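You operate a simulated robot arm through the tools that you are given. There is no shell and no other tool. Be economical: measure what you need, move in short steps, check, and stop when the job is done.

Carry out the task below with a simulated robot arm. There is one attempt and no reset: what you move stays moved.

## Task
Pack the 30 ml and 90 ml travel jars in the wash case and put the lid on.
Fine: rest the lid on the table meanwhile.

It is judged by the outcome, as a careful person would: the job done as asked, and still so three seconds after it is handed in. It fails if anything else is knocked over, pushed out of place, dropped, spilled or broken. A push-on lid holds only when it is set on centred and level and pressed home; a screw cap is set on level and turned clockwise until tight.

## Robot
A 6-joint arm with a two-finger parallel gripper, fixed in place. Base frame: the origin is at the foot of the arm, x ahead of it, y to its left, z up; the work surface is at about z = 0.76. Lengths are in m, angles in rad, forces in N, time in s.
With the tool pointing down near the work surface it reaches from about 0.26 to 0.68 m from the base axis. Its first joint turns from -1.152 to 1.152 rad. Payload 2.9 kg.
Tool frame: the origin (TCP) lies between the finger pads and is the grasp point; the fingertips stand 0.03 m ahead of it; z points along the fingers, y is the line along which they close. The gripper opens to 0.11 m. The fingers are 0.02 m wide and 0.01 m thick; the gripper's body (0.048 by 0.112 m) begins 0.055 m behind the TCP.
Orientation is that of the tool frame in the base frame, as a unit quaternion [x, y, z, w]. With the fingers straight down and closing along the base's y, the tool's x points along the base's -x, its y along +y and its z along -z.

## Interface
- The arm moves only by the tool send_rows. Its argument "commands" is a list of rows, each an object of numbers (a shift or turn left out is 0, a gripper value left out holds the last): "wx", "wy", "wz": the turn, a rotation vector about the tool's x, y, z in degrees; "x", "y", "z": the shift along the tool's x, y, z in m; "claw": the gripper command, from -1 (shut) to 1 (fully open), values between in proportion. In form: [{"wx": .., "wy": .., "wz": .., "x": .., "y": .., "z": .., "claw": ..}, ...]. A call has 1 to 10 rows; each row shifts and turns the commanded pose from where the row before left it, along the tool's axes as they then stand. A row lasts 0.2 s, in which the tool goes at most 0.05 m and 0.15 rad; a call with a longer step from one row to the next is refused whole, and so is a gripper value outside its range. A pose out of reach is approached as far as the arm can. The call stops where the force on the tool passes 40 N (or 10 N more than at its start, if that is more) or the arm is blocked; 0.2 s more then pass. The fingers move at their own pace (about 0.108 m/s each) and stop on an object; they squeeze with about 21 N. The grip force told is the motor's: it shows also when the fingers shut on nothing. Time passes only in rows, and 0.2 s behind the last, so rows that do not move let the fingers close. The reply holds the time, the measured pose of the TCP, the force on the tool along the base axes, the opening and the grip force, in the units named above and with some noise, and new pictures: "show" is both (left out), scene, wrist or none.
- Cameras (640 x 400 px; columns grow to the right, rows downward): "scene" is fixed at [0.0773, 0.4269, 1.3711]; the picture's right is [-0.78, -0.63, 0.00], its down [-0.42, 0.52, -0.75] and it looks along [0.47, -0.58, -0.67] (base axes); focal length 248 px, centre (320, 200). "wrist" rides on the gripper at [0.072, 0.017, -0.103] in the tool frame; the picture's right is [-0.23, 0.97, 0.00], its down [-0.76, -0.18, -0.62] and it looks along [-0.61, -0.14, 0.78] (tool axes); focal length 222 px, centre (320, 200). There is no depth. A picture from a camera that has moved, and an enlarged one, comes with that camera's place and axes in the base frame and with its lens. The place of the scene camera against the robot may be out by one fixed shift of up to 0.012 m in any direction.
- close_up(camera, box): a new picture of the part [left, top, right, bottom] of that camera's present view, enlarged. No time passes.
- job_done(): hands the job in; it is judged then, once.

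Work in short steps. Places have to be worked out from the pictures, the camera data and where the tool is seen: move nearer, look again, correct. Check each grasp and each placing, and mend what went wrong. You have 120 turns and 170 pictures in all, those below and enlarged ones among them. Open the gripper and draw the arm clear of the work before you hand the job in, unless the task says otherwise; then end with one line.

The tools are called after "Emit:" by a JSON object that holds its "api" and its "payload". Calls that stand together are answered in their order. send_rows: Moves the arm, as the interface text tells. Its arguments: {"type":"object","properties":{"commands":{"type":"array","items":{"type":"object","properties":{"wx":{"type":"number"},"wy":{"type":"number"},"wz":{"type":"number"},"x":{"type":"number"},"y":{"type":"number"},"z":{"type":"number"},"claw":{"type":"number"}}}},"show":{"type":"string","enum":["both","scene","wrist","none"]}},"required":["commands"]} The other tools are called the same way: close_up (camera, box) takes an enlarged picture of a part of a camera's view; job_done () hands the job in.

At the start:

```text
t: 0.0
position: [0.4267, -0.2236, 1.1117]
ee_rot: [0.0, 1.0, 0.0, 0.001]
contact_force: [0.6, 0.6, -0.2]
opening: 0.11
gripper_force: 0.0
```

scene: 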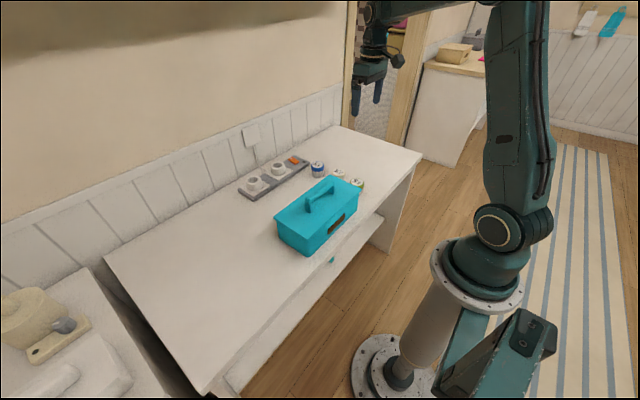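
wrist: 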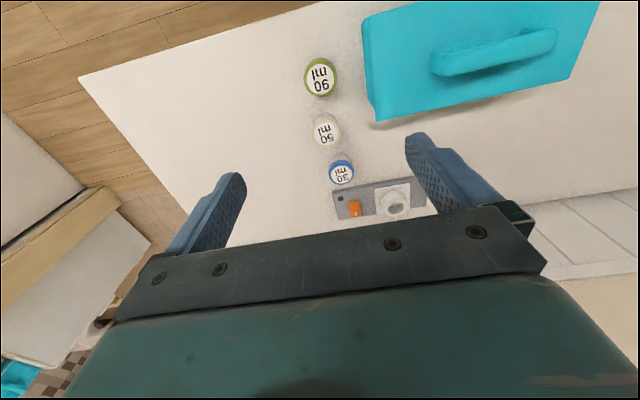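

I see the teal case with its lid on, and three jars (90 green, 50 white, 30 blue). I'll enlarge both views first to measure.

Emit:
{"api": "close_up", "payload": {"camera": "scene", "box": [220, 120, 420, 270]}}

Emit:
{"api": "close_up", "payload": {"camera": "wrist", "box": [280, 0, 620, 220]}}

```text
2.67 times, centred on (320, 195) of scene
camera zoom: at [0.0773, 0.4269, 1.3711], right [-0.78, -0.63, 0.0], down [-0.42, 0.52, -0.75], along [0.47, -0.58, -0.67], focal length 660 px, centre (320, 213)
```

zoom: 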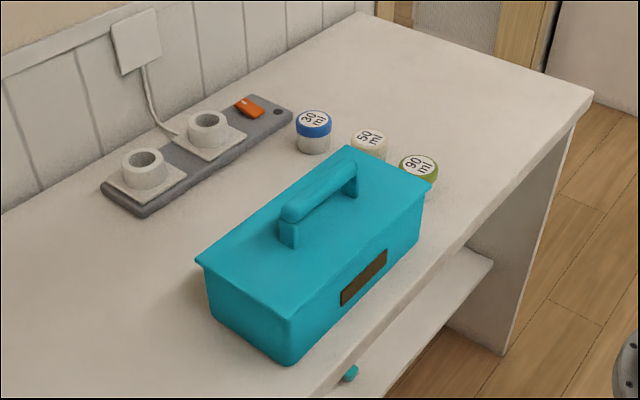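

```text
1.82 times, centred on (450, 110) of wrist
camera zoom: at [0.3556, -0.2071, 1.2158], right [0.23, 0.97, 0.0], down [0.76, -0.18, 0.62], along [0.61, -0.14, -0.78], focal length 404 px, centre (84, 364)
```

zoom: 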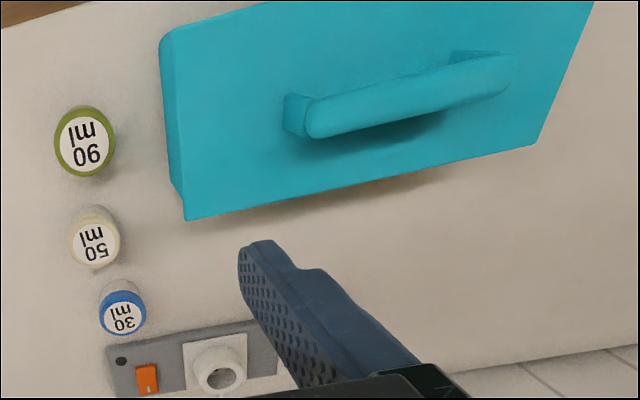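

The 90 ml jar is near (0.425,-0.222), the 30 ml near (0.615,-0.22), and the lid spans about x 0.366–0.502, y -0.15–0.12 with its handle along y. I'll turn the tool 90° so it closes along x.

Emit:
{"api": "send_rows", "payload": {"commands": [{"wz": 8.2}, {"wz": 8.2}, {"wz": 8.2}, {"wz": 8.2}, {"wz": 8.2}, {"wz": 8.2}, {"wz": 8.2}, {"wz": 8.2}, {"wz": 8.2}, {"wz": 8.2}], "show": "none"}}

Emit:
{"api": "send_rows", "payload": {"commands": [{"wz": 8}, {"x": 0.045}, {"x": 0.045}, {"x": 0.045}, {"x": 0.045}, {"x": 0.027, "y": 0.007}, {}]}}

```text
t: 2.2
position: [0.426, -0.2239, 1.1131]
ee_rot: [0.657, 0.754, 0.0, 0.0]
contact_force: [0.3, 1.0, 0.0]
opening: 0.1102
gripper_force: 0.0
```

```text
t: 3.8
position: [0.4355, -0.0166, 1.1098]
ee_rot: [0.707, 0.707, 0.0, 0.0]
contact_force: [0.0, -0.3, -0.1]
opening: 0.1098
gripper_force: 0.0
camera wrist: at [0.4535, 0.0558, 1.2139], right [0.97, -0.23, 0.0], down [-0.18, -0.76, 0.62], along [-0.14, -0.61, -0.78], focal length 222 px, centre (320, 200)
```

scene: 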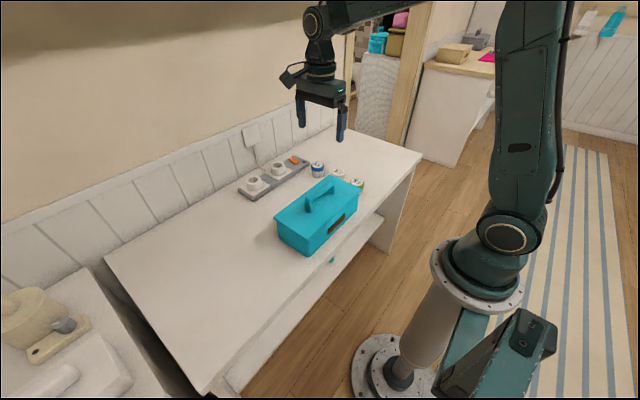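
wrist: 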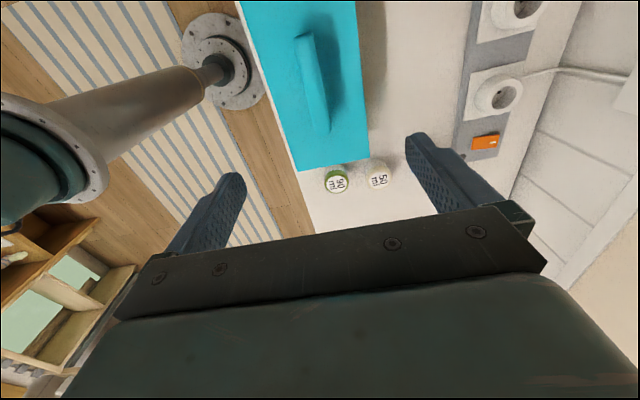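

Handle is about x=0.431, y from -0.07 to 0.045, top near z 0.88. I'll come down and re-measure.

Emit:
{"api": "send_rows", "payload": {"commands": [{"z": 0.04, "y": -0.004}, {"z": 0.04}, {"z": 0.04}, {"z": 0.03}, {}]}}

Emit:
{"api": "close_up", "payload": {"camera": "scene", "box": [260, 90, 400, 270]}}

```text
t: 5.0
position: [0.4306, -0.0173, 0.9613]
ee_rot: [0.707, 0.707, 0.001, 0.0]
contact_force: [-0.2, 0.4, -0.3]
opening: 0.1102
gripper_force: 0.1
camera wrist: at [0.4478, 0.0561, 1.0655], right [0.97, -0.23, 0.0], down [-0.18, -0.76, 0.62], along [-0.14, -0.61, -0.78], focal length 222 px, centre (320, 200)
```

scene: 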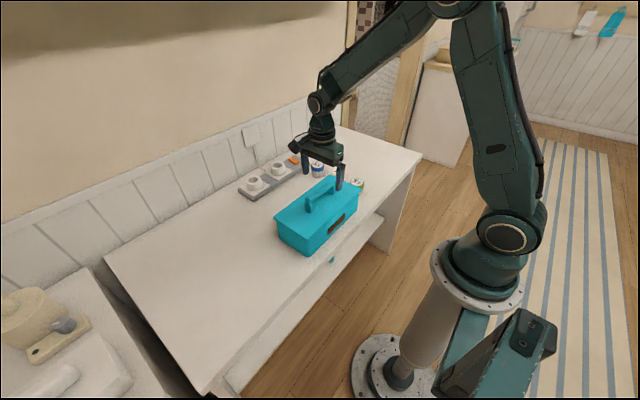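
wrist: 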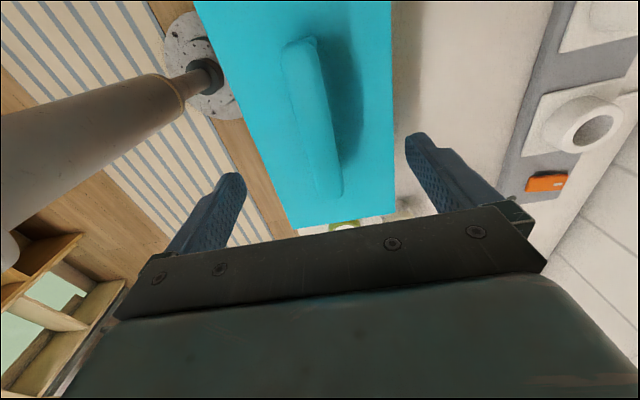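

```text
2.22 times, centred on (330, 180) of scene
camera zoom: at [0.0773, 0.4269, 1.3711], right [-0.78, -0.63, 0.0], down [-0.42, 0.52, -0.75], along [0.47, -0.58, -0.67], focal length 550 px, centre (298, 244)
```

zoom: 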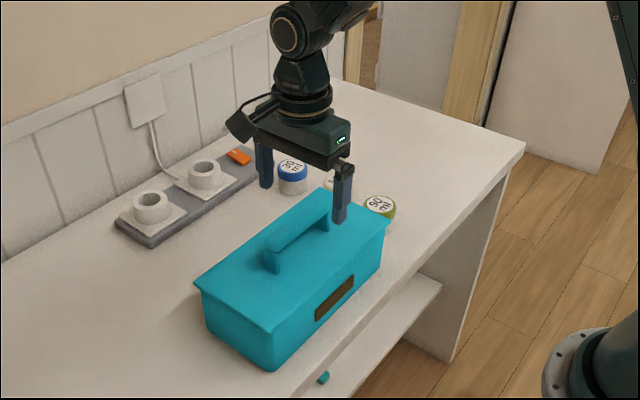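

Handle centred at about (0.430,-0.02). I'll lower to TCP z≈0.878 with tips just above the lid surface.

Emit:
{"api": "send_rows", "payload": {"commands": [{"z": 0.03, "x": -0.003}, {"z": 0.03}, {"z": 0.015}, {"z": 0.006}, {}]}}

Emit:
{"api": "close_up", "payload": {"camera": "scene", "box": [260, 150, 380, 260]}}

```text
t: 6.0
position: [0.4299, -0.0205, 0.8883]
ee_rot: [0.708, 0.707, 0.001, 0.001]
contact_force: [-4.0, -0.1, 10.2]
opening: 0.1099
gripper_force: 0.1
stopped in row 4: the force on the tool passed its limit (the readings are from after the stop); the commanded pose is now the measured one
camera wrist: at [0.4478, 0.052, 0.9917], right [0.97, -0.23, 0.0], down [-0.18, -0.76, 0.62], along [-0.14, -0.61, -0.78], focal length 222 px, centre (320, 200)
```

scene: 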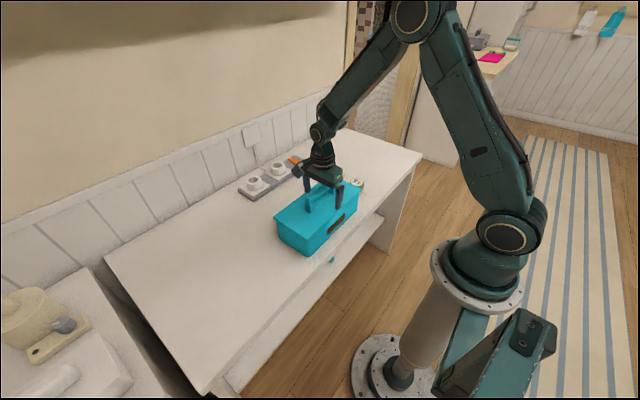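
wrist: 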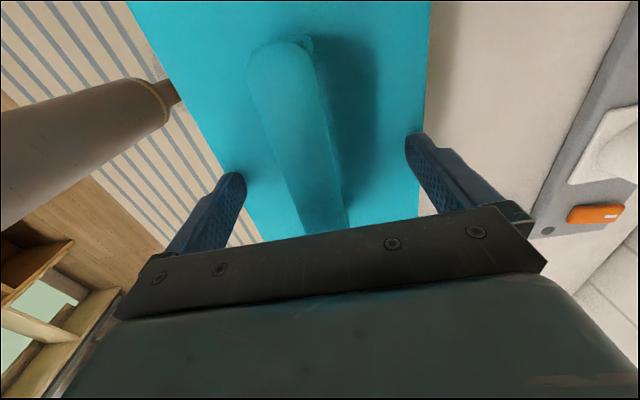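

```text
3.64 times, centred on (320, 205) of scene
camera zoom: at [0.0771, 0.4269, 1.3711], right [-0.78, -0.63, 0.0], down [-0.42, 0.52, -0.75], along [0.47, -0.58, -0.67], focal length 901 px, centre (320, 182)
```

zoom: 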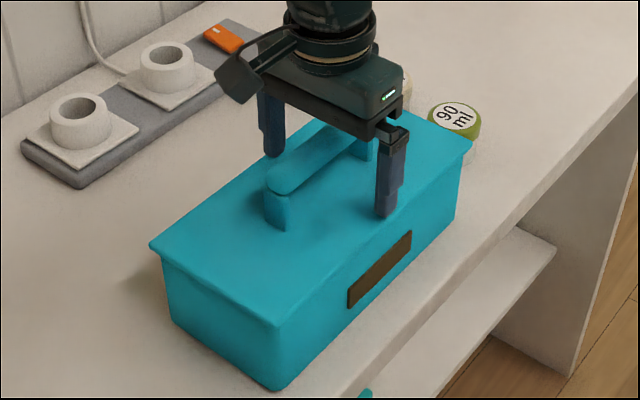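

The tips touched the lid's surface, so its top is at z≈0.857. I back up 6 mm and close on the handle.

Emit:
{"api": "send_rows", "payload": {"commands": [{"z": -0.006}, {"claw": -1}, {}, {}, {}, {}]}}

```text
t: 7.4
position: [0.4304, -0.0199, 0.8934]
ee_rot: [0.707, 0.707, 0.001, 0.001]
contact_force: [-0.1, -1.0, 0.6]
opening: 0.0234
gripper_force: 20.9
camera wrist: at [0.4484, 0.0521, 0.9975], right [0.97, -0.23, 0.0], down [-0.18, -0.76, 0.62], along [-0.14, -0.61, -0.78], focal length 222 px, centre (320, 200)
```

scene: 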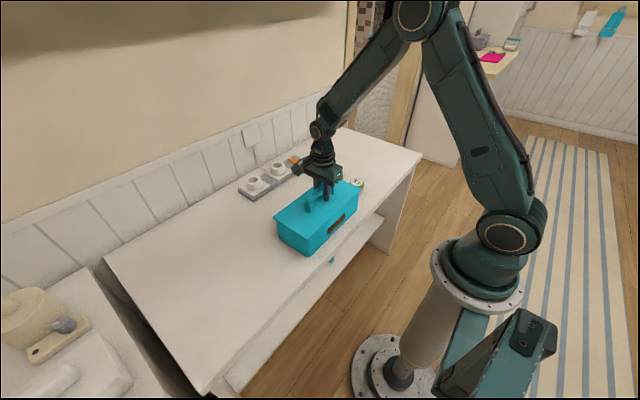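
wrist: 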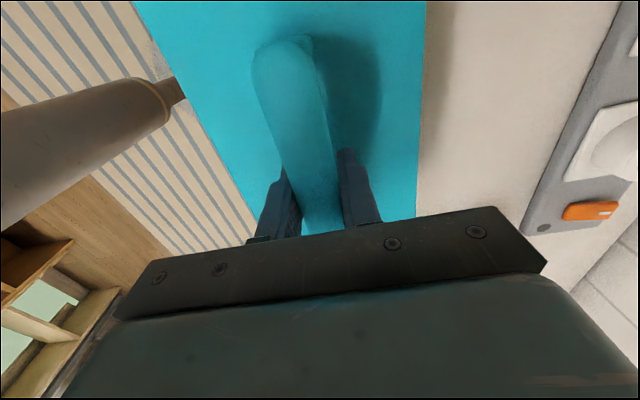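

Gripped (0.0234 m). Lift gently.

Emit:
{"api": "send_rows", "payload": {"commands": [{"z": -0.003}, {"z": -0.003}, {"z": -0.004}, {"z": -0.01}, {}]}}

Emit:
{"api": "close_up", "payload": {"camera": "scene", "box": [260, 150, 380, 260]}}

```text
t: 8.6
position: [0.4307, -0.0206, 0.9134]
ee_rot: [0.707, 0.707, -0.001, 0.0]
contact_force: [0.1, -0.1, 0.3]
opening: 0.0237
gripper_force: 21.4
camera wrist: at [0.4483, 0.0516, 1.0177], right [0.97, -0.23, 0.0], down [-0.18, -0.76, 0.62], along [-0.14, -0.61, -0.78], focal length 222 px, centre (320, 200)
```

scene: 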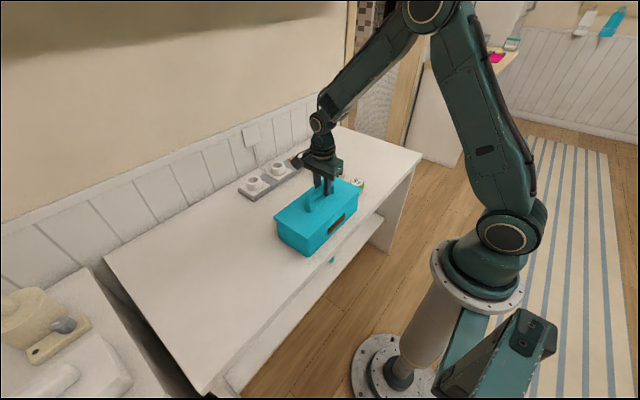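
wrist: 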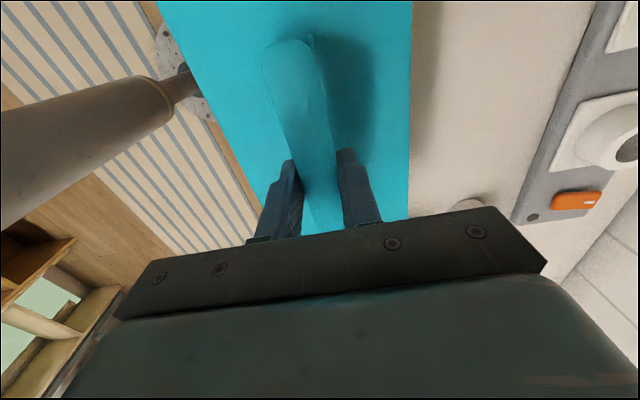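

```text
3.64 times, centred on (320, 205) of scene
camera zoom: at [0.0773, 0.4269, 1.3711], right [-0.78, -0.63, 0.0], down [-0.42, 0.52, -0.75], along [0.47, -0.58, -0.67], focal length 901 px, centre (320, 182)
```

zoom: 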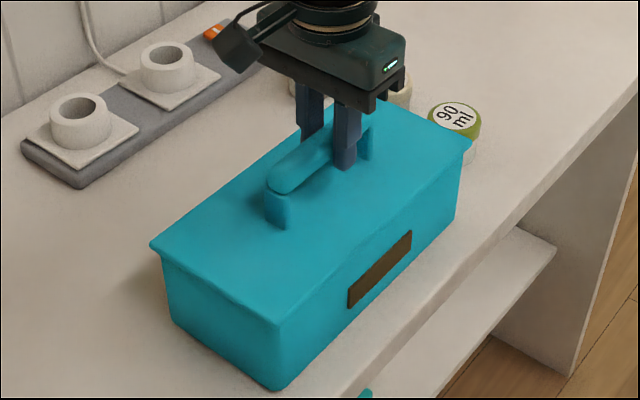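

The tool rose 20 mm but the lid stayed, so the fingers slipped on the bar. I'll regrip as low as possible and watch the force through a small lift.

Emit:
{"api": "send_rows", "payload": {"commands": [{"claw": -0.3}, {"z": 0.01}, {"z": 0.012}, {"claw": -1}, {}, {}, {}], "show": "wrist"}}

Emit:
{"api": "send_rows", "payload": {"commands": [{"z": -0.002}], "show": "none"}}

Emit:
{"api": "send_rows", "payload": {"commands": [{"z": -0.002}], "show": "none"}}

Emit:
{"api": "send_rows", "payload": {"commands": [{"z": -0.002}], "show": "none"}}

Emit:
{"api": "close_up", "payload": {"camera": "scene", "box": [260, 150, 380, 260]}}

```text
t: 10.2
position: [0.4299, -0.0196, 0.8908]
ee_rot: [0.707, 0.707, 0.0, 0.001]
contact_force: [2.0, 0.4, 1.4]
opening: 0.024
gripper_force: 21.5
camera wrist: at [0.4475, 0.0525, 0.9951], right [0.97, -0.23, 0.0], down [-0.18, -0.76, 0.62], along [-0.14, -0.61, -0.78], focal length 222 px, centre (320, 200)
```

wrist: 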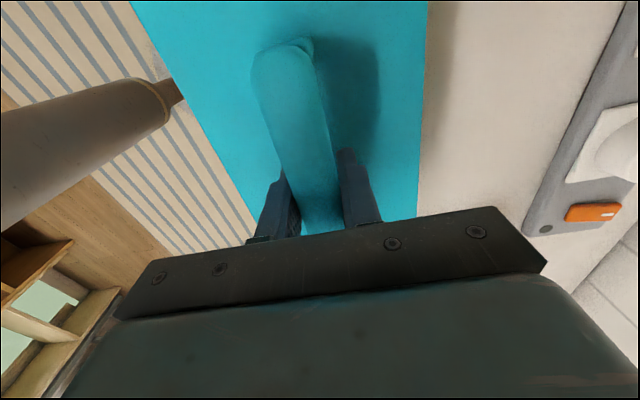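

```text
t: 10.6
position: [0.4291, -0.0207, 0.8931]
ee_rot: [0.707, 0.707, 0.0, 0.0]
contact_force: [0.0, 0.1, -1.2]
opening: 0.0238
gripper_force: 21.3
```

```text
t: 11.0
position: [0.4303, -0.0204, 0.8948]
ee_rot: [0.707, 0.707, 0.0, 0.001]
contact_force: [0.4, 0.0, -1.2]
opening: 0.0236
gripper_force: 20.6
```

```text
t: 11.4
position: [0.4302, -0.0194, 0.8984]
ee_rot: [0.708, 0.707, 0.0, 0.001]
contact_force: [-1.1, -0.1, -0.9]
opening: 0.0239
gripper_force: 21.1
```

```text
3.64 times, centred on (320, 205) of scene
camera zoom: at [0.0773, 0.4269, 1.3711], right [-0.78, -0.63, 0.0], down [-0.42, 0.52, -0.75], along [0.47, -0.58, -0.67], focal length 901 px, centre (320, 182)
```

zoom: 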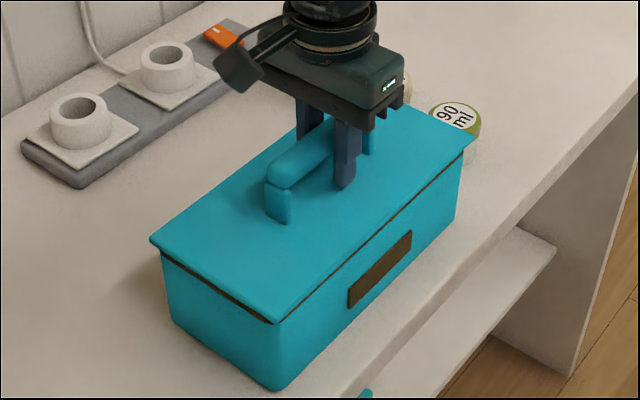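

Now the lid is rising (gap visible, load ~1.2 N). Continue slowly.

Emit:
{"api": "send_rows", "payload": {"commands": [{"z": -0.003}, {"z": -0.003}, {"z": -0.005}, {"z": -0.01}, {"z": -0.01}, {}], "show": "wrist"}}

Emit:
{"api": "close_up", "payload": {"camera": "scene", "box": [260, 150, 380, 260]}}

```text
t: 12.8
position: [0.4308, -0.0203, 0.9283]
ee_rot: [0.707, 0.707, 0.001, 0.001]
contact_force: [0.8, 0.4, -0.5]
opening: 0.0236
gripper_force: 21.3
camera wrist: at [0.4484, 0.0526, 1.0329], right [0.97, -0.23, 0.0], down [-0.18, -0.76, 0.62], along [-0.14, -0.61, -0.78], focal length 222 px, centre (320, 200)
```

wrist: 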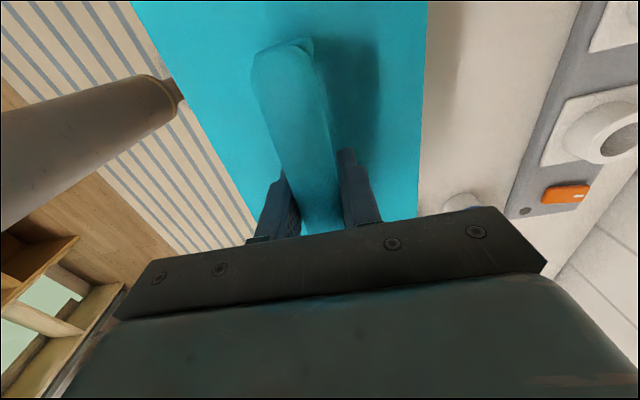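

```text
3.64 times, centred on (320, 205) of scene
camera zoom: at [0.0773, 0.4269, 1.3711], right [-0.78, -0.63, 0.0], down [-0.42, 0.52, -0.75], along [0.47, -0.58, -0.67], focal length 901 px, centre (320, 182)
```

zoom: 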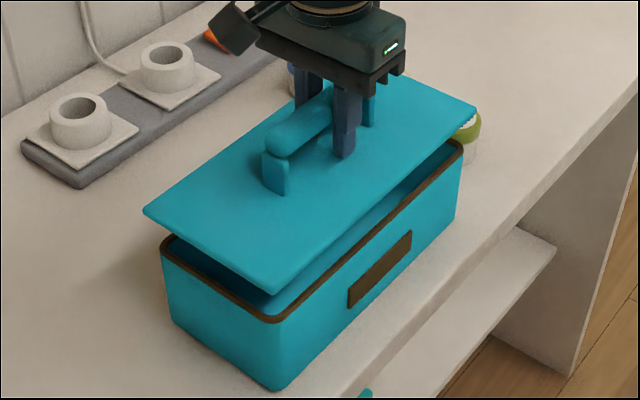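

Lid is free and level. I'll raise it and carry it left to about (0.46, 0.30).

Emit:
{"api": "send_rows", "payload": {"commands": [{"z": -0.03}, {"z": -0.03}, {"x": 0.03, "z": -0.01}, {"x": 0.04}, {"x": 0.04, "y": 0.01}, {"x": 0.04, "y": 0.01}, {"x": 0.04, "y": 0.01}, {"x": 0.04}, {"x": 0.04}, {}], "show": "none"}}

Emit:
{"api": "send_rows", "payload": {"commands": [{"x": 0.04}, {"x": 0.015}, {"z": 0.03}, {"z": 0.03}, {"z": 0.03}, {"z": 0.03}, {}]}}

```text
t: 15.0
position: [0.4612, 0.25, 0.997]
ee_rot: [0.707, 0.707, 0.001, 0.001]
contact_force: [-0.2, 0.6, -1.5]
opening: 0.0237
gripper_force: 21.2
```

```text
t: 16.6
position: [0.4608, 0.3023, 0.8761]
ee_rot: [0.707, 0.707, 0.0, 0.001]
contact_force: [-0.2, -1.1, -0.6]
opening: 0.0237
gripper_force: 20.8
camera wrist: at [0.4783, 0.3766, 0.9812], right [0.97, -0.23, 0.0], down [-0.18, -0.76, 0.62], along [-0.14, -0.61, -0.78], focal length 222 px, centre (320, 200)
```

scene: 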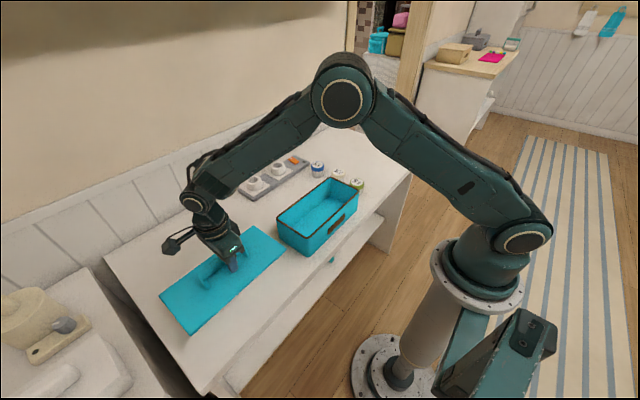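
wrist: 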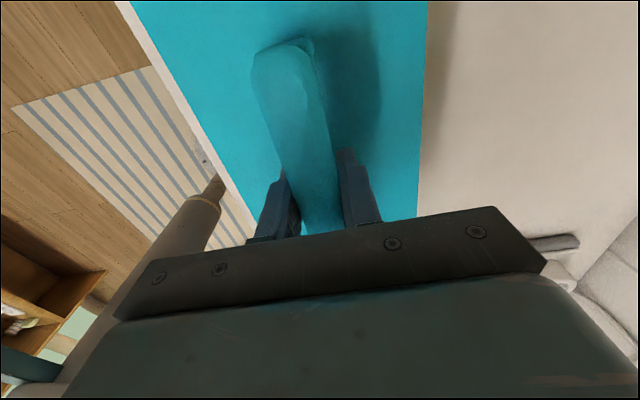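

The lid hangs level over free table. Lowering until contact.

Emit:
{"api": "send_rows", "payload": {"commands": [{"z": 0.03}, {"z": 0.02}, {"z": 0.006}, {"z": 0.004}, {"z": 0.004}, {"z": 0.004}], "show": "scene"}}

```text
t: 18.0
position: [0.4627, 0.3069, 0.8154]
ee_rot: [0.707, 0.707, 0.004, 0.001]
contact_force: [-0.5, -0.5, 5.7]
opening: 0.0238
gripper_force: 21.3
stopped in row 6: the force on the tool passed its limit (the readings are from after the stop); the commanded pose is now the measured one
```

scene: 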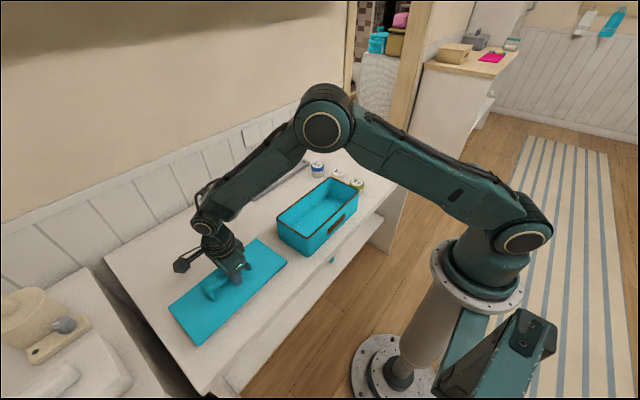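

Lid is on the table (contact at TCP z≈0.815). Release and rise.

Emit:
{"api": "send_rows", "payload": {"commands": [{"claw": 0}, {}, {"claw": 0.3}, {"z": -0.04}, {"z": -0.05}, {"z": -0.05}, {"z": -0.05}, {"x": -0.03}, {}]}}

Emit:
{"api": "close_up", "payload": {"camera": "scene", "box": [150, 140, 400, 350]}}

```text
t: 20.0
position: [0.4608, 0.2752, 1.0051]
ee_rot: [0.708, 0.707, 0.004, 0.001]
contact_force: [0.2, -0.7, -0.5]
opening: 0.0714
gripper_force: 0.1
camera wrist: at [0.4788, 0.3462, 1.1081], right [0.97, -0.23, 0.01], down [-0.18, -0.76, 0.62], along [-0.14, -0.6, -0.79], focal length 222 px, centre (320, 200)
```

scene: 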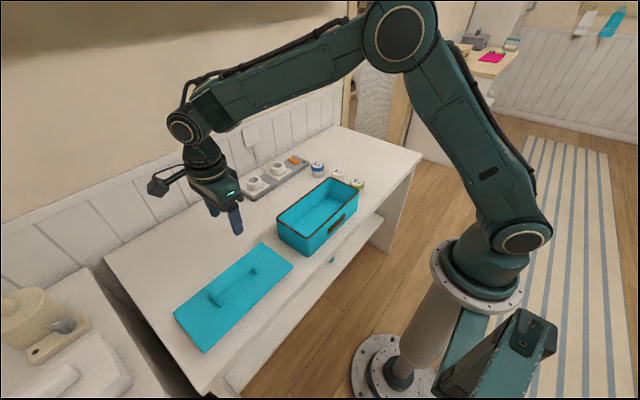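
wrist: 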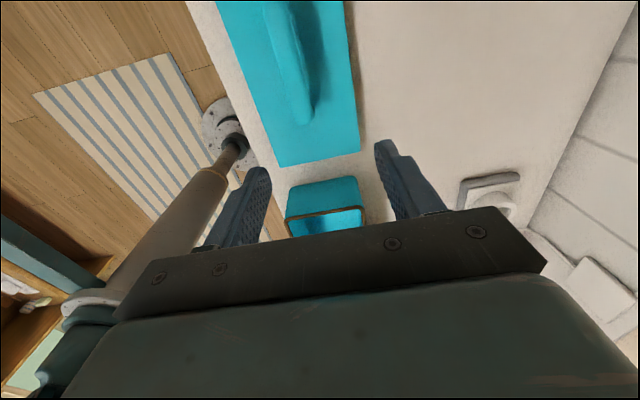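

```text
1.90 times, centred on (275, 245) of scene
camera zoom: at [0.0773, 0.4269, 1.3711], right [-0.78, -0.63, 0.0], down [-0.42, 0.52, -0.75], along [0.47, -0.58, -0.67], focal length 472 px, centre (406, 114)
```

zoom: 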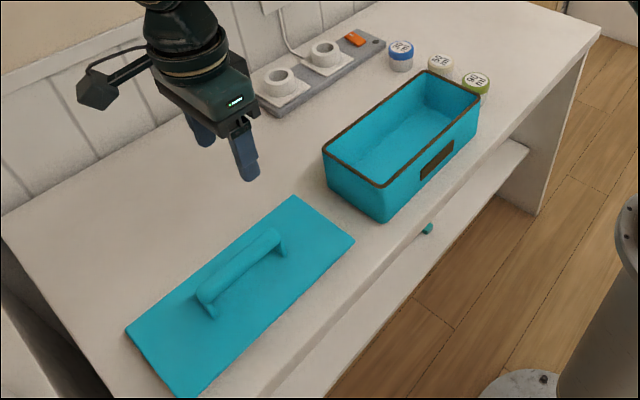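

The lid rests flat and the case is open and empty. Now I move over toward the jars at z≈1.05 and look.

Emit:
{"api": "send_rows", "payload": {"commands": [{"z": -0.045}, {"x": -0.05}, {"x": -0.05}, {"x": -0.05}, {"x": -0.05}, {"x": -0.05}, {"x": -0.05}, {"x": -0.05}, {"x": -0.05}, {"x": -0.02}]}}

Emit:
{"api": "close_up", "payload": {"camera": "wrist", "box": [220, 0, 520, 200]}}

Emit:
{"api": "close_up", "payload": {"camera": "scene", "box": [300, 150, 380, 200]}}

```text
t: 22.2
position: [0.4618, -0.145, 1.047]
ee_rot: [0.707, 0.707, 0.003, 0.002]
contact_force: [-0.3, -0.4, -0.3]
opening: 0.0712
gripper_force: 0.0
camera wrist: at [0.4787, -0.0724, 1.1514], right [0.97, -0.23, 0.01], down [-0.18, -0.76, 0.62], along [-0.14, -0.6, -0.79], focal length 222 px, centre (320, 200)
```

scene: 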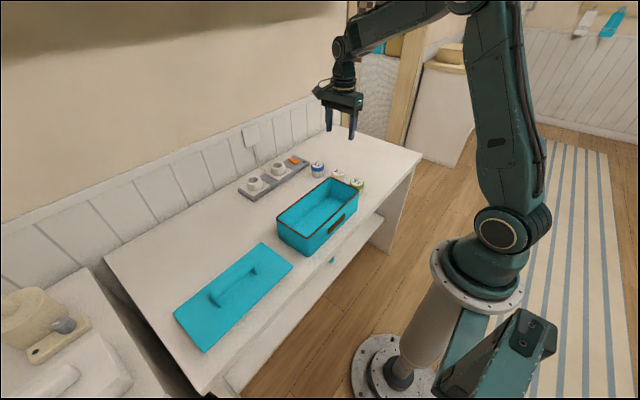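
wrist: 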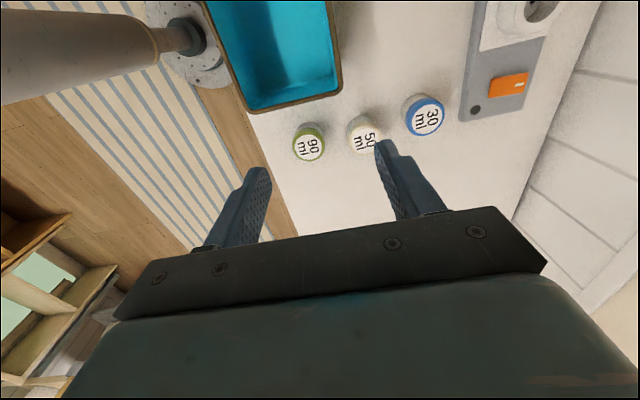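

```text
2.00 times, centred on (370, 100) of wrist
camera zoom: at [0.4787, -0.0724, 1.1514], right [0.97, -0.23, 0.01], down [-0.18, -0.76, 0.62], along [-0.14, -0.6, -0.79], focal length 444 px, centre (220, 400)
```

zoom: 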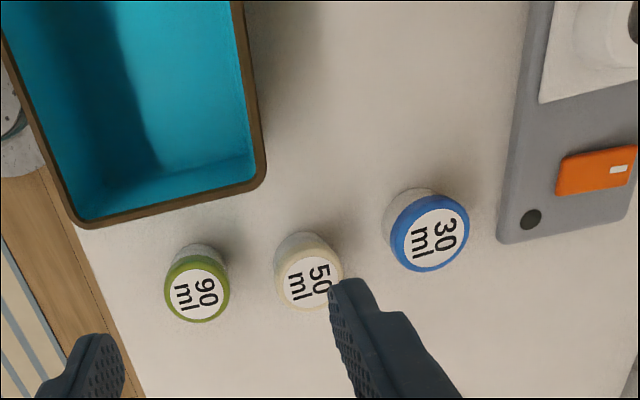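

```text
8.00 times, centred on (340, 175) of scene
camera zoom: at [0.0773, 0.4269, 1.3711], right [-0.78, -0.63, 0.0], down [-0.42, 0.52, -0.75], along [0.47, -0.58, -0.67], focal length 1981 px, centre (160, 400)
```

zoom: 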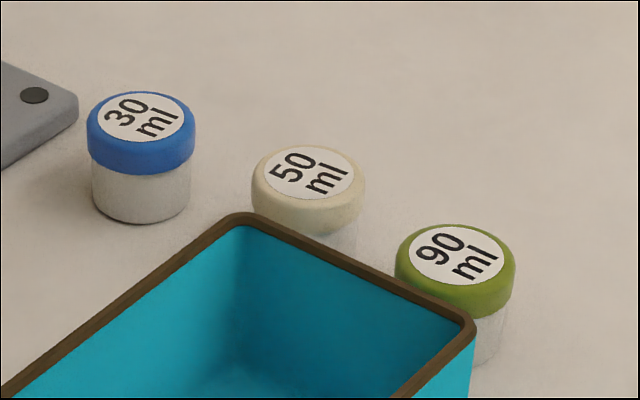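

Jars: 90 ml at ≈(0.426,-0.217), 30 ml at ≈(0.610,-0.216), about 0.055 wide and 0.05 tall. I go over the 90 ml jar and check.

Emit:
{"api": "send_rows", "payload": {"commands": [{"y": -0.036, "claw": 0.42}, {"x": -0.036}, {"x": -0.036}, {"z": 0.05}, {"z": 0.05}, {"z": 0.04}, {}]}}

Emit:
{"api": "close_up", "payload": {"camera": "scene", "box": [290, 110, 410, 210]}}

```text
t: 23.8
position: [0.4274, -0.2161, 0.9072]
ee_rot: [0.707, 0.707, 0.004, 0.001]
contact_force: [0.2, -0.1, 0.0]
opening: 0.0781
gripper_force: 0.0
camera wrist: at [0.4449, -0.1435, 1.0117], right [0.97, -0.23, 0.01], down [-0.18, -0.76, 0.62], along [-0.14, -0.6, -0.79], focal length 222 px, centre (320, 200)
```

scene: 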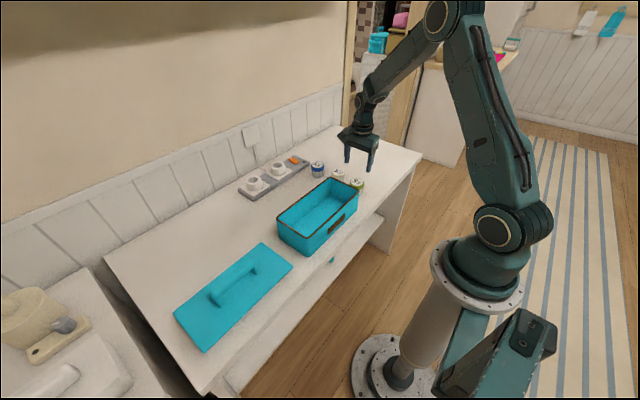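
wrist: 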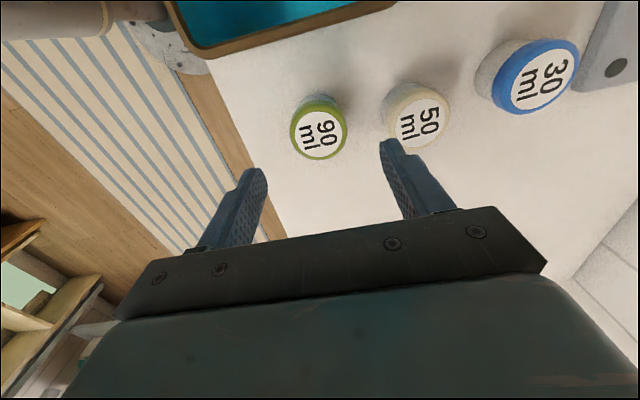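

```text
4.00 times, centred on (350, 160) of scene
camera zoom: at [0.0773, 0.4269, 1.3711], right [-0.78, -0.63, 0.0], down [-0.42, 0.52, -0.75], along [0.47, -0.58, -0.67], focal length 991 px, centre (200, 360)
```

zoom: 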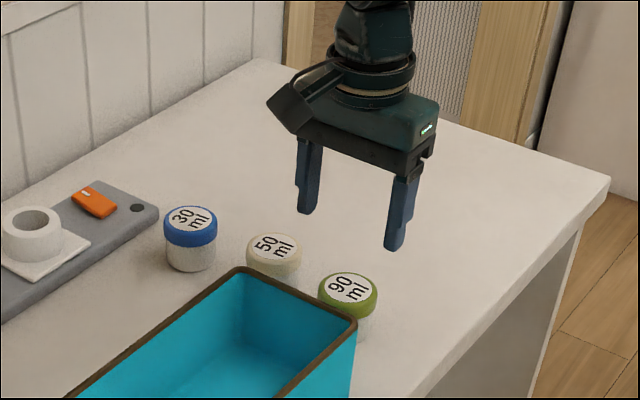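

Jar refined to (0.428,-0.218), cap ≈0.05 m wide; 50 ml jar edge at x≈0.488. I narrow to 0.07 and descend.

Emit:
{"api": "send_rows", "payload": {"commands": [{"x": -0.0015, "y": 0.0, "claw": 0.28}, {"z": 0.04}, {"z": 0.03}, {"z": 0.02}, {"z": 0.014}, {}]}}

Emit:
{"api": "close_up", "payload": {"camera": "scene", "box": [290, 110, 410, 210]}}

```text
t: 25.2
position: [0.4268, -0.2162, 0.8021]
ee_rot: [0.707, 0.707, 0.003, 0.002]
contact_force: [0.5, 0.1, 1.2]
opening: 0.0704
gripper_force: 0.1
camera wrist: at [0.4444, -0.1447, 0.9066], right [0.97, -0.23, 0.01], down [-0.18, -0.76, 0.62], along [-0.14, -0.6, -0.79], focal length 222 px, centre (320, 200)
```

scene: 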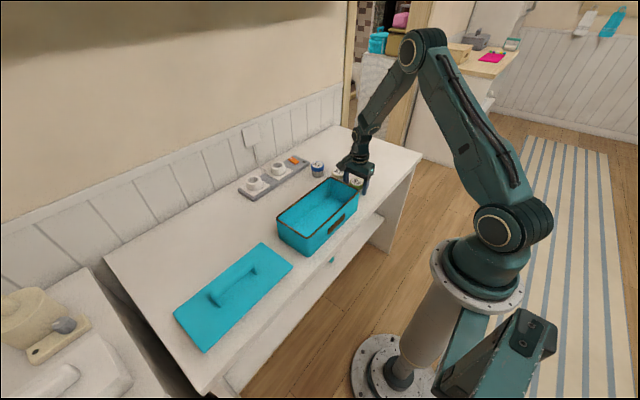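
wrist: 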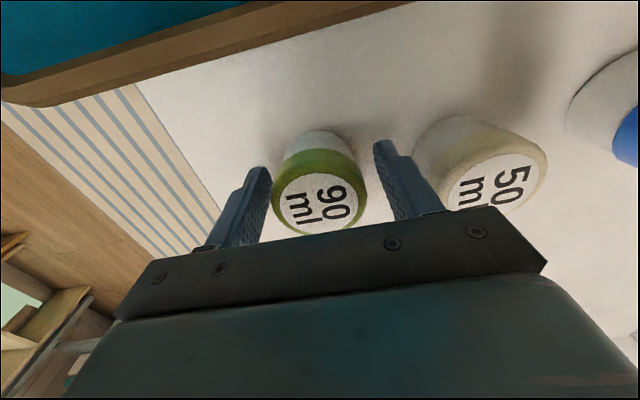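

```text
4.00 times, centred on (350, 160) of scene
camera zoom: at [0.0773, 0.4269, 1.3711], right [-0.78, -0.63, 0.0], down [-0.42, 0.52, -0.75], along [0.47, -0.58, -0.67], focal length 991 px, centre (200, 360)
```

zoom: 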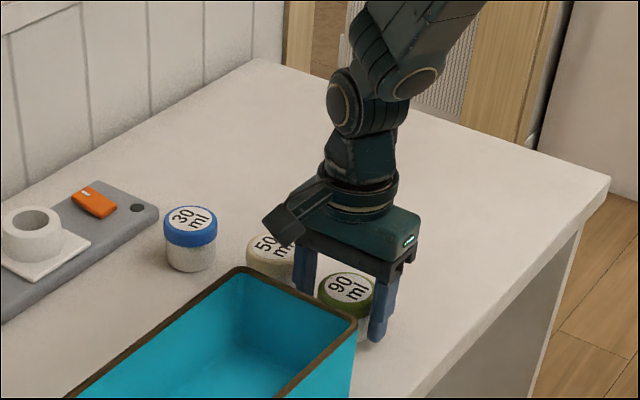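

Jar is centred between the fingers. Lower 4 mm and close.

Emit:
{"api": "send_rows", "payload": {"commands": [{"z": 0.004, "x": 0.002}, {"claw": -1}, {}, {}, {}], "show": "none"}}

Emit:
{"api": "send_rows", "payload": {"commands": [{"z": -0.01}, {"z": -0.02}, {"z": -0.04}, {}]}}

Emit:
{"api": "close_up", "payload": {"camera": "scene", "box": [290, 110, 410, 210]}}

```text
t: 26.4
position: [0.4271, -0.2145, 0.8001]
ee_rot: [0.707, 0.707, 0.004, 0.002]
contact_force: [-0.6, 0.1, 1.2]
opening: 0.0551
gripper_force: 20.1
```

```text
t: 27.4
position: [0.4248, -0.2152, 0.8704]
ee_rot: [0.707, 0.708, 0.004, 0.001]
contact_force: [0.7, -0.8, -0.6]
opening: 0.0549
gripper_force: 21.3
camera wrist: at [0.443, -0.1427, 0.9742], right [0.97, -0.23, 0.01], down [-0.18, -0.76, 0.62], along [-0.14, -0.6, -0.79], focal length 222 px, centre (320, 200)
```

scene: 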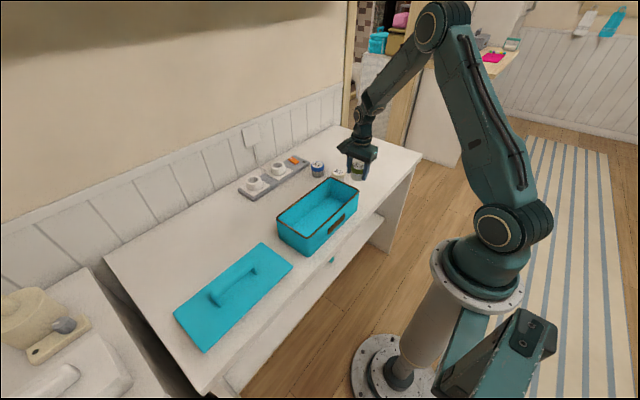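
wrist: 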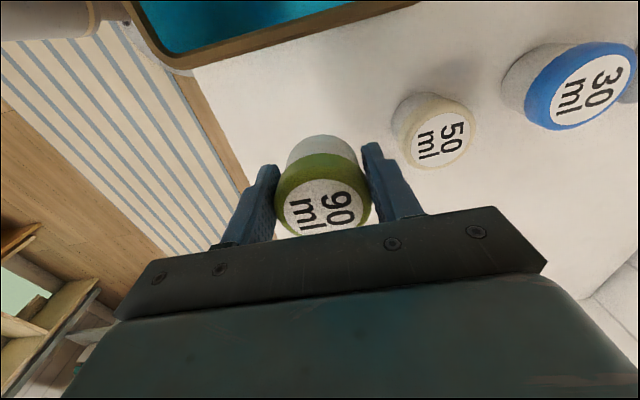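

```text
4.00 times, centred on (350, 160) of scene
camera zoom: at [0.0773, 0.4269, 1.3711], right [-0.78, -0.63, 0.0], down [-0.42, 0.52, -0.75], along [0.47, -0.58, -0.67], focal length 991 px, centre (200, 360)
```

zoom: 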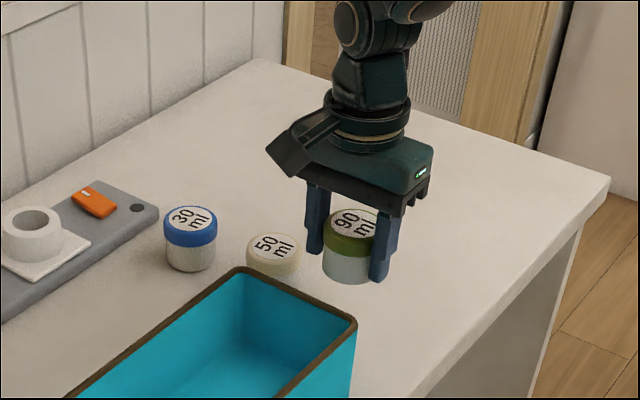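

Jar held securely. Raise over the rim, move to (0.430,-0.085) over the case.

Emit:
{"api": "send_rows", "payload": {"commands": [{"z": -0.04}, {"z": -0.04}, {"x": 0.04, "y": 0.004}, {"x": 0.045}, {"x": 0.045}, {}]}}

Emit:
{"api": "close_up", "payload": {"camera": "scene", "box": [260, 110, 400, 260]}}

```text
t: 28.8
position: [0.4293, -0.0863, 0.9506]
ee_rot: [0.707, 0.707, 0.004, 0.002]
contact_force: [0.2, -0.1, -0.9]
opening: 0.055
gripper_force: 21.1
camera wrist: at [0.4465, -0.0136, 1.0552], right [0.97, -0.23, 0.01], down [-0.18, -0.76, 0.62], along [-0.14, -0.6, -0.79], focal length 222 px, centre (320, 200)
```

scene: 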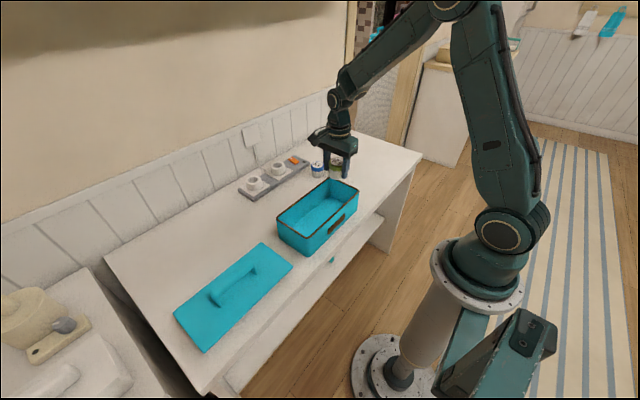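
wrist: 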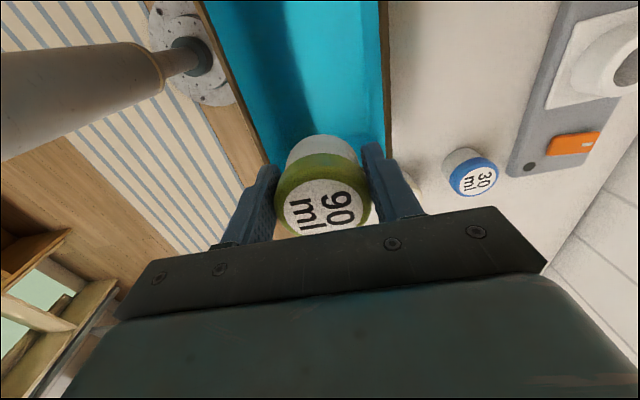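

```text
2.67 times, centred on (330, 185) of scene
camera zoom: at [0.0773, 0.4269, 1.3711], right [-0.78, -0.63, 0.0], down [-0.42, 0.52, -0.75], along [0.47, -0.58, -0.67], focal length 660 px, centre (293, 240)
```

zoom: 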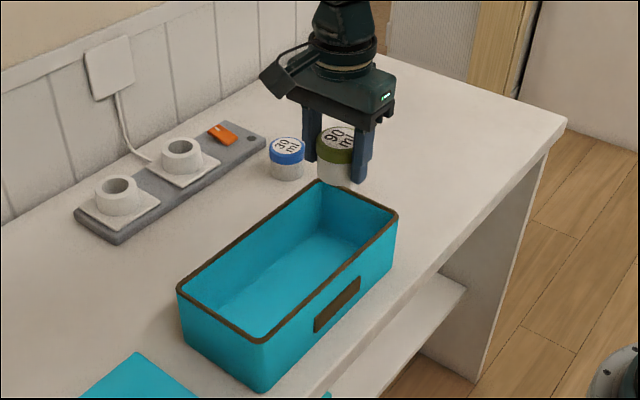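

Case walls are x≈0.370–0.487, right end y≈-0.138. I'll place the jar at (0.429,-0.076), lowering to contact.

Emit:
{"api": "send_rows", "payload": {"commands": [{"x": 0.01}, {"z": 0.04}, {"z": 0.04}, {"z": 0.04}, {"z": 0.012}, {"z": 0.004}, {"z": 0.004}, {"z": 0.004}]}}

```text
t: 30.6
position: [0.4317, -0.0764, 0.8071]
ee_rot: [0.707, 0.707, 0.004, 0.002]
contact_force: [0.2, -0.3, -1.0]
opening: 0.055
gripper_force: 20.6
camera wrist: at [0.4484, -0.0038, 0.9111], right [0.97, -0.23, 0.01], down [-0.18, -0.76, 0.62], along [-0.14, -0.6, -0.79], focal length 222 px, centre (320, 200)
```

scene: 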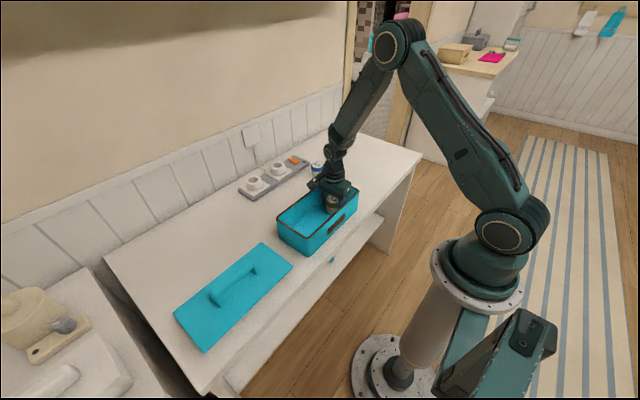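
wrist: 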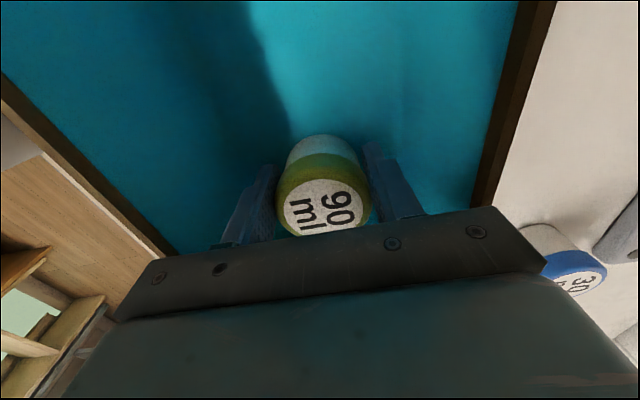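

No contact yet; continue in 2 mm steps.

Emit:
{"api": "send_rows", "payload": {"commands": [{"z": 0.002}, {"z": 0.002}, {"z": 0.002}], "show": "none"}}

```text
t: 31.4
position: [0.4317, -0.0766, 0.8005]
ee_rot: [0.707, 0.707, 0.004, 0.002]
contact_force: [-1.6, -2.4, 19.4]
opening: 0.0557
gripper_force: 20.7
```

Contact with the floor (19 N). Release and rise.

Emit:
{"api": "send_rows", "payload": {"commands": [{"z": -0.002, "claw": -0.7}, {"claw": 0.25}, {}, {"z": -0.03}, {"z": -0.04}, {"z": -0.05}, {"z": -0.05}, {"z": -0.05}, {}]}}

Emit:
{"api": "close_up", "payload": {"camera": "scene", "box": [260, 140, 380, 260]}}

```text
t: 33.4
position: [0.4306, -0.0782, 1.0261]
ee_rot: [0.707, 0.708, 0.004, 0.002]
contact_force: [0.5, -0.8, -0.1]
opening: 0.0688
gripper_force: 0.1
camera wrist: at [0.4485, -0.0047, 1.1305], right [0.97, -0.23, 0.01], down [-0.18, -0.76, 0.62], along [-0.14, -0.6, -0.79], focal length 222 px, centre (320, 200)
```

scene: 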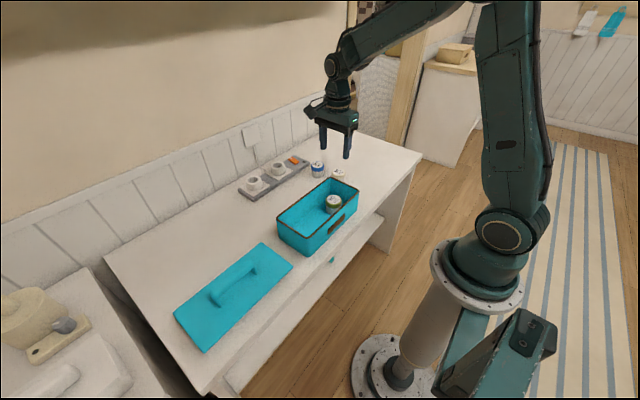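
wrist: 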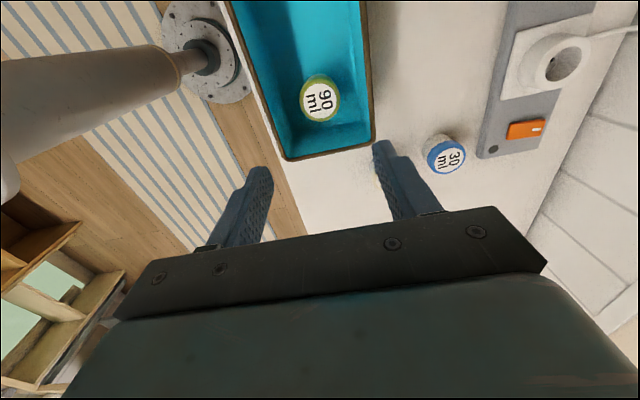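

```text
3.33 times, centred on (320, 200) of scene
camera zoom: at [0.0773, 0.4269, 1.3711], right [-0.78, -0.63, 0.0], down [-0.42, 0.52, -0.75], along [0.47, -0.58, -0.67], focal length 826 px, centre (320, 200)
```

zoom: 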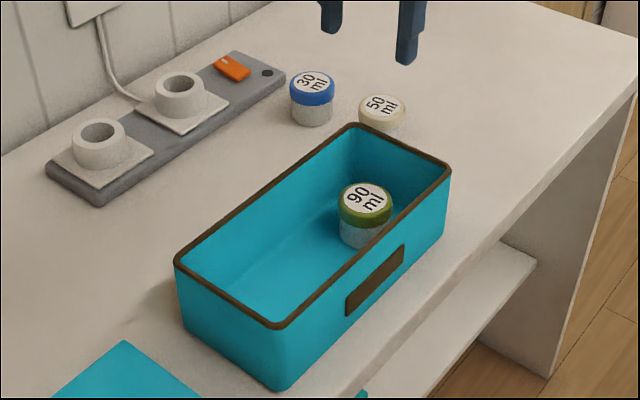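

90 ml jar stands upright in the case. Now to above the 30 ml jar at (0.610,-0.216).

Emit:
{"api": "send_rows", "payload": {"commands": [{"y": 0.045, "x": -0.02}, {"y": 0.045, "x": -0.02}, {"y": 0.04, "x": -0.03}, {"y": 0.04, "x": -0.03}, {"y": 0.01, "x": -0.038}, {"z": 0.04}, {"z": 0.04}, {"z": 0.035}, {}]}}

Emit:
{"api": "close_up", "payload": {"camera": "scene", "box": [270, 110, 390, 210]}}

```text
t: 35.4
position: [0.6095, -0.2133, 0.9069]
ee_rot: [0.707, 0.707, 0.003, 0.001]
contact_force: [0.0, 0.3, -0.4]
opening: 0.0688
gripper_force: 0.0
camera wrist: at [0.6262, -0.1417, 1.0116], right [0.97, -0.23, 0.01], down [-0.18, -0.76, 0.62], along [-0.14, -0.6, -0.79], focal length 222 px, centre (320, 200)
```

scene: 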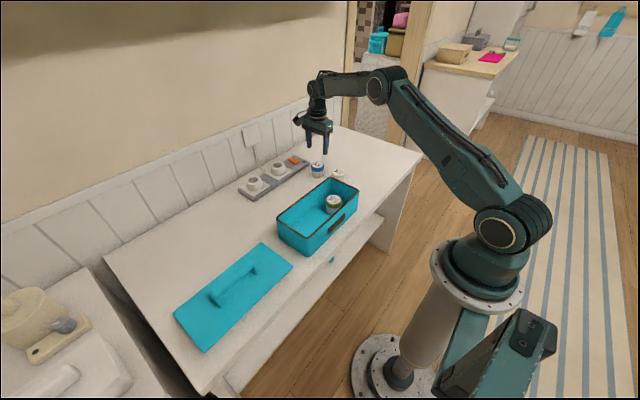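
wrist: 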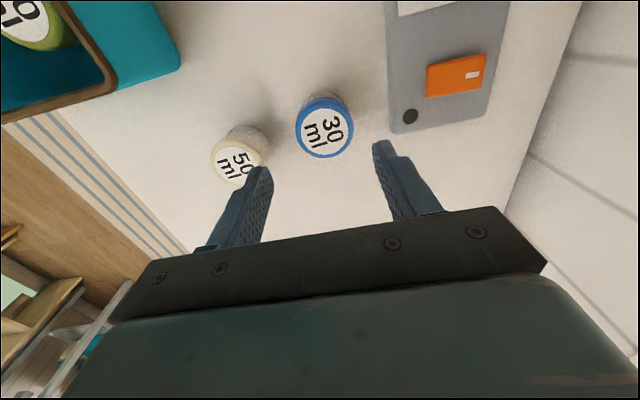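

```text
4.00 times, centred on (330, 160) of scene
camera zoom: at [0.0773, 0.4269, 1.3711], right [-0.78, -0.63, 0.0], down [-0.42, 0.52, -0.75], along [0.47, -0.58, -0.67], focal length 991 px, centre (280, 360)
```

zoom: 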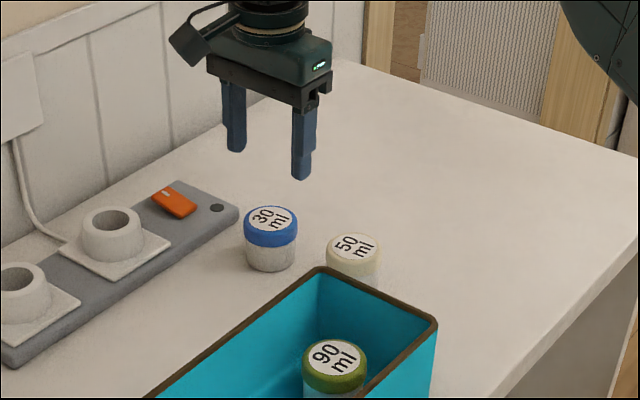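

30 ml jar at ≈(0.613,-0.214); shift 3.5 mm and descend as before.

Emit:
{"api": "send_rows", "payload": {"commands": [{"y": 0.0035, "claw": 0.28}, {"z": 0.04}, {"z": 0.03}, {"z": 0.02}, {"z": 0.016}, {}]}}

Emit:
{"api": "close_up", "payload": {"camera": "scene", "box": [270, 110, 390, 210]}}

```text
t: 36.8
position: [0.6142, -0.2148, 0.8018]
ee_rot: [0.707, 0.707, 0.004, 0.001]
contact_force: [0.3, -0.2, 0.2]
opening: 0.0702
gripper_force: 0.2
camera wrist: at [0.6311, -0.142, 0.9062], right [0.97, -0.23, 0.01], down [-0.18, -0.76, 0.62], along [-0.14, -0.6, -0.79], focal length 222 px, centre (320, 200)
```

scene: 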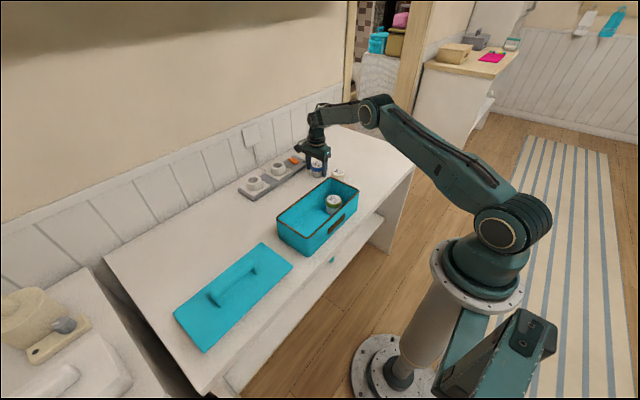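
wrist: 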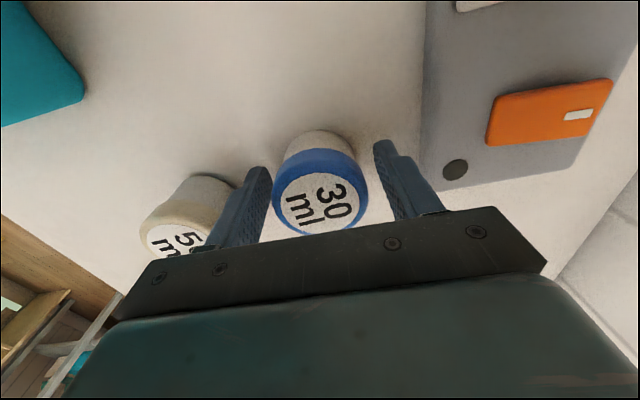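

```text
4.00 times, centred on (330, 160) of scene
camera zoom: at [0.0773, 0.4269, 1.3711], right [-0.78, -0.63, 0.0], down [-0.42, 0.52, -0.75], along [0.47, -0.58, -0.67], focal length 991 px, centre (280, 360)
```

zoom: 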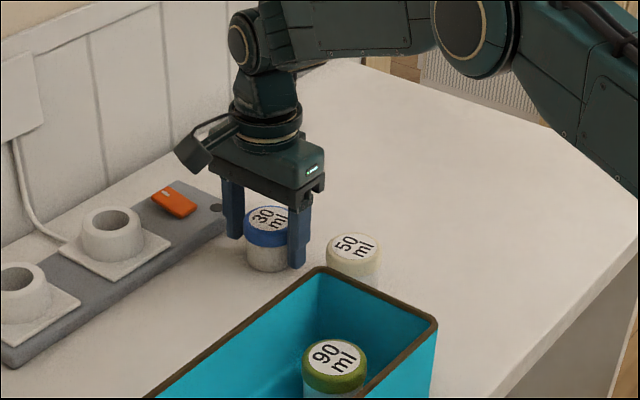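

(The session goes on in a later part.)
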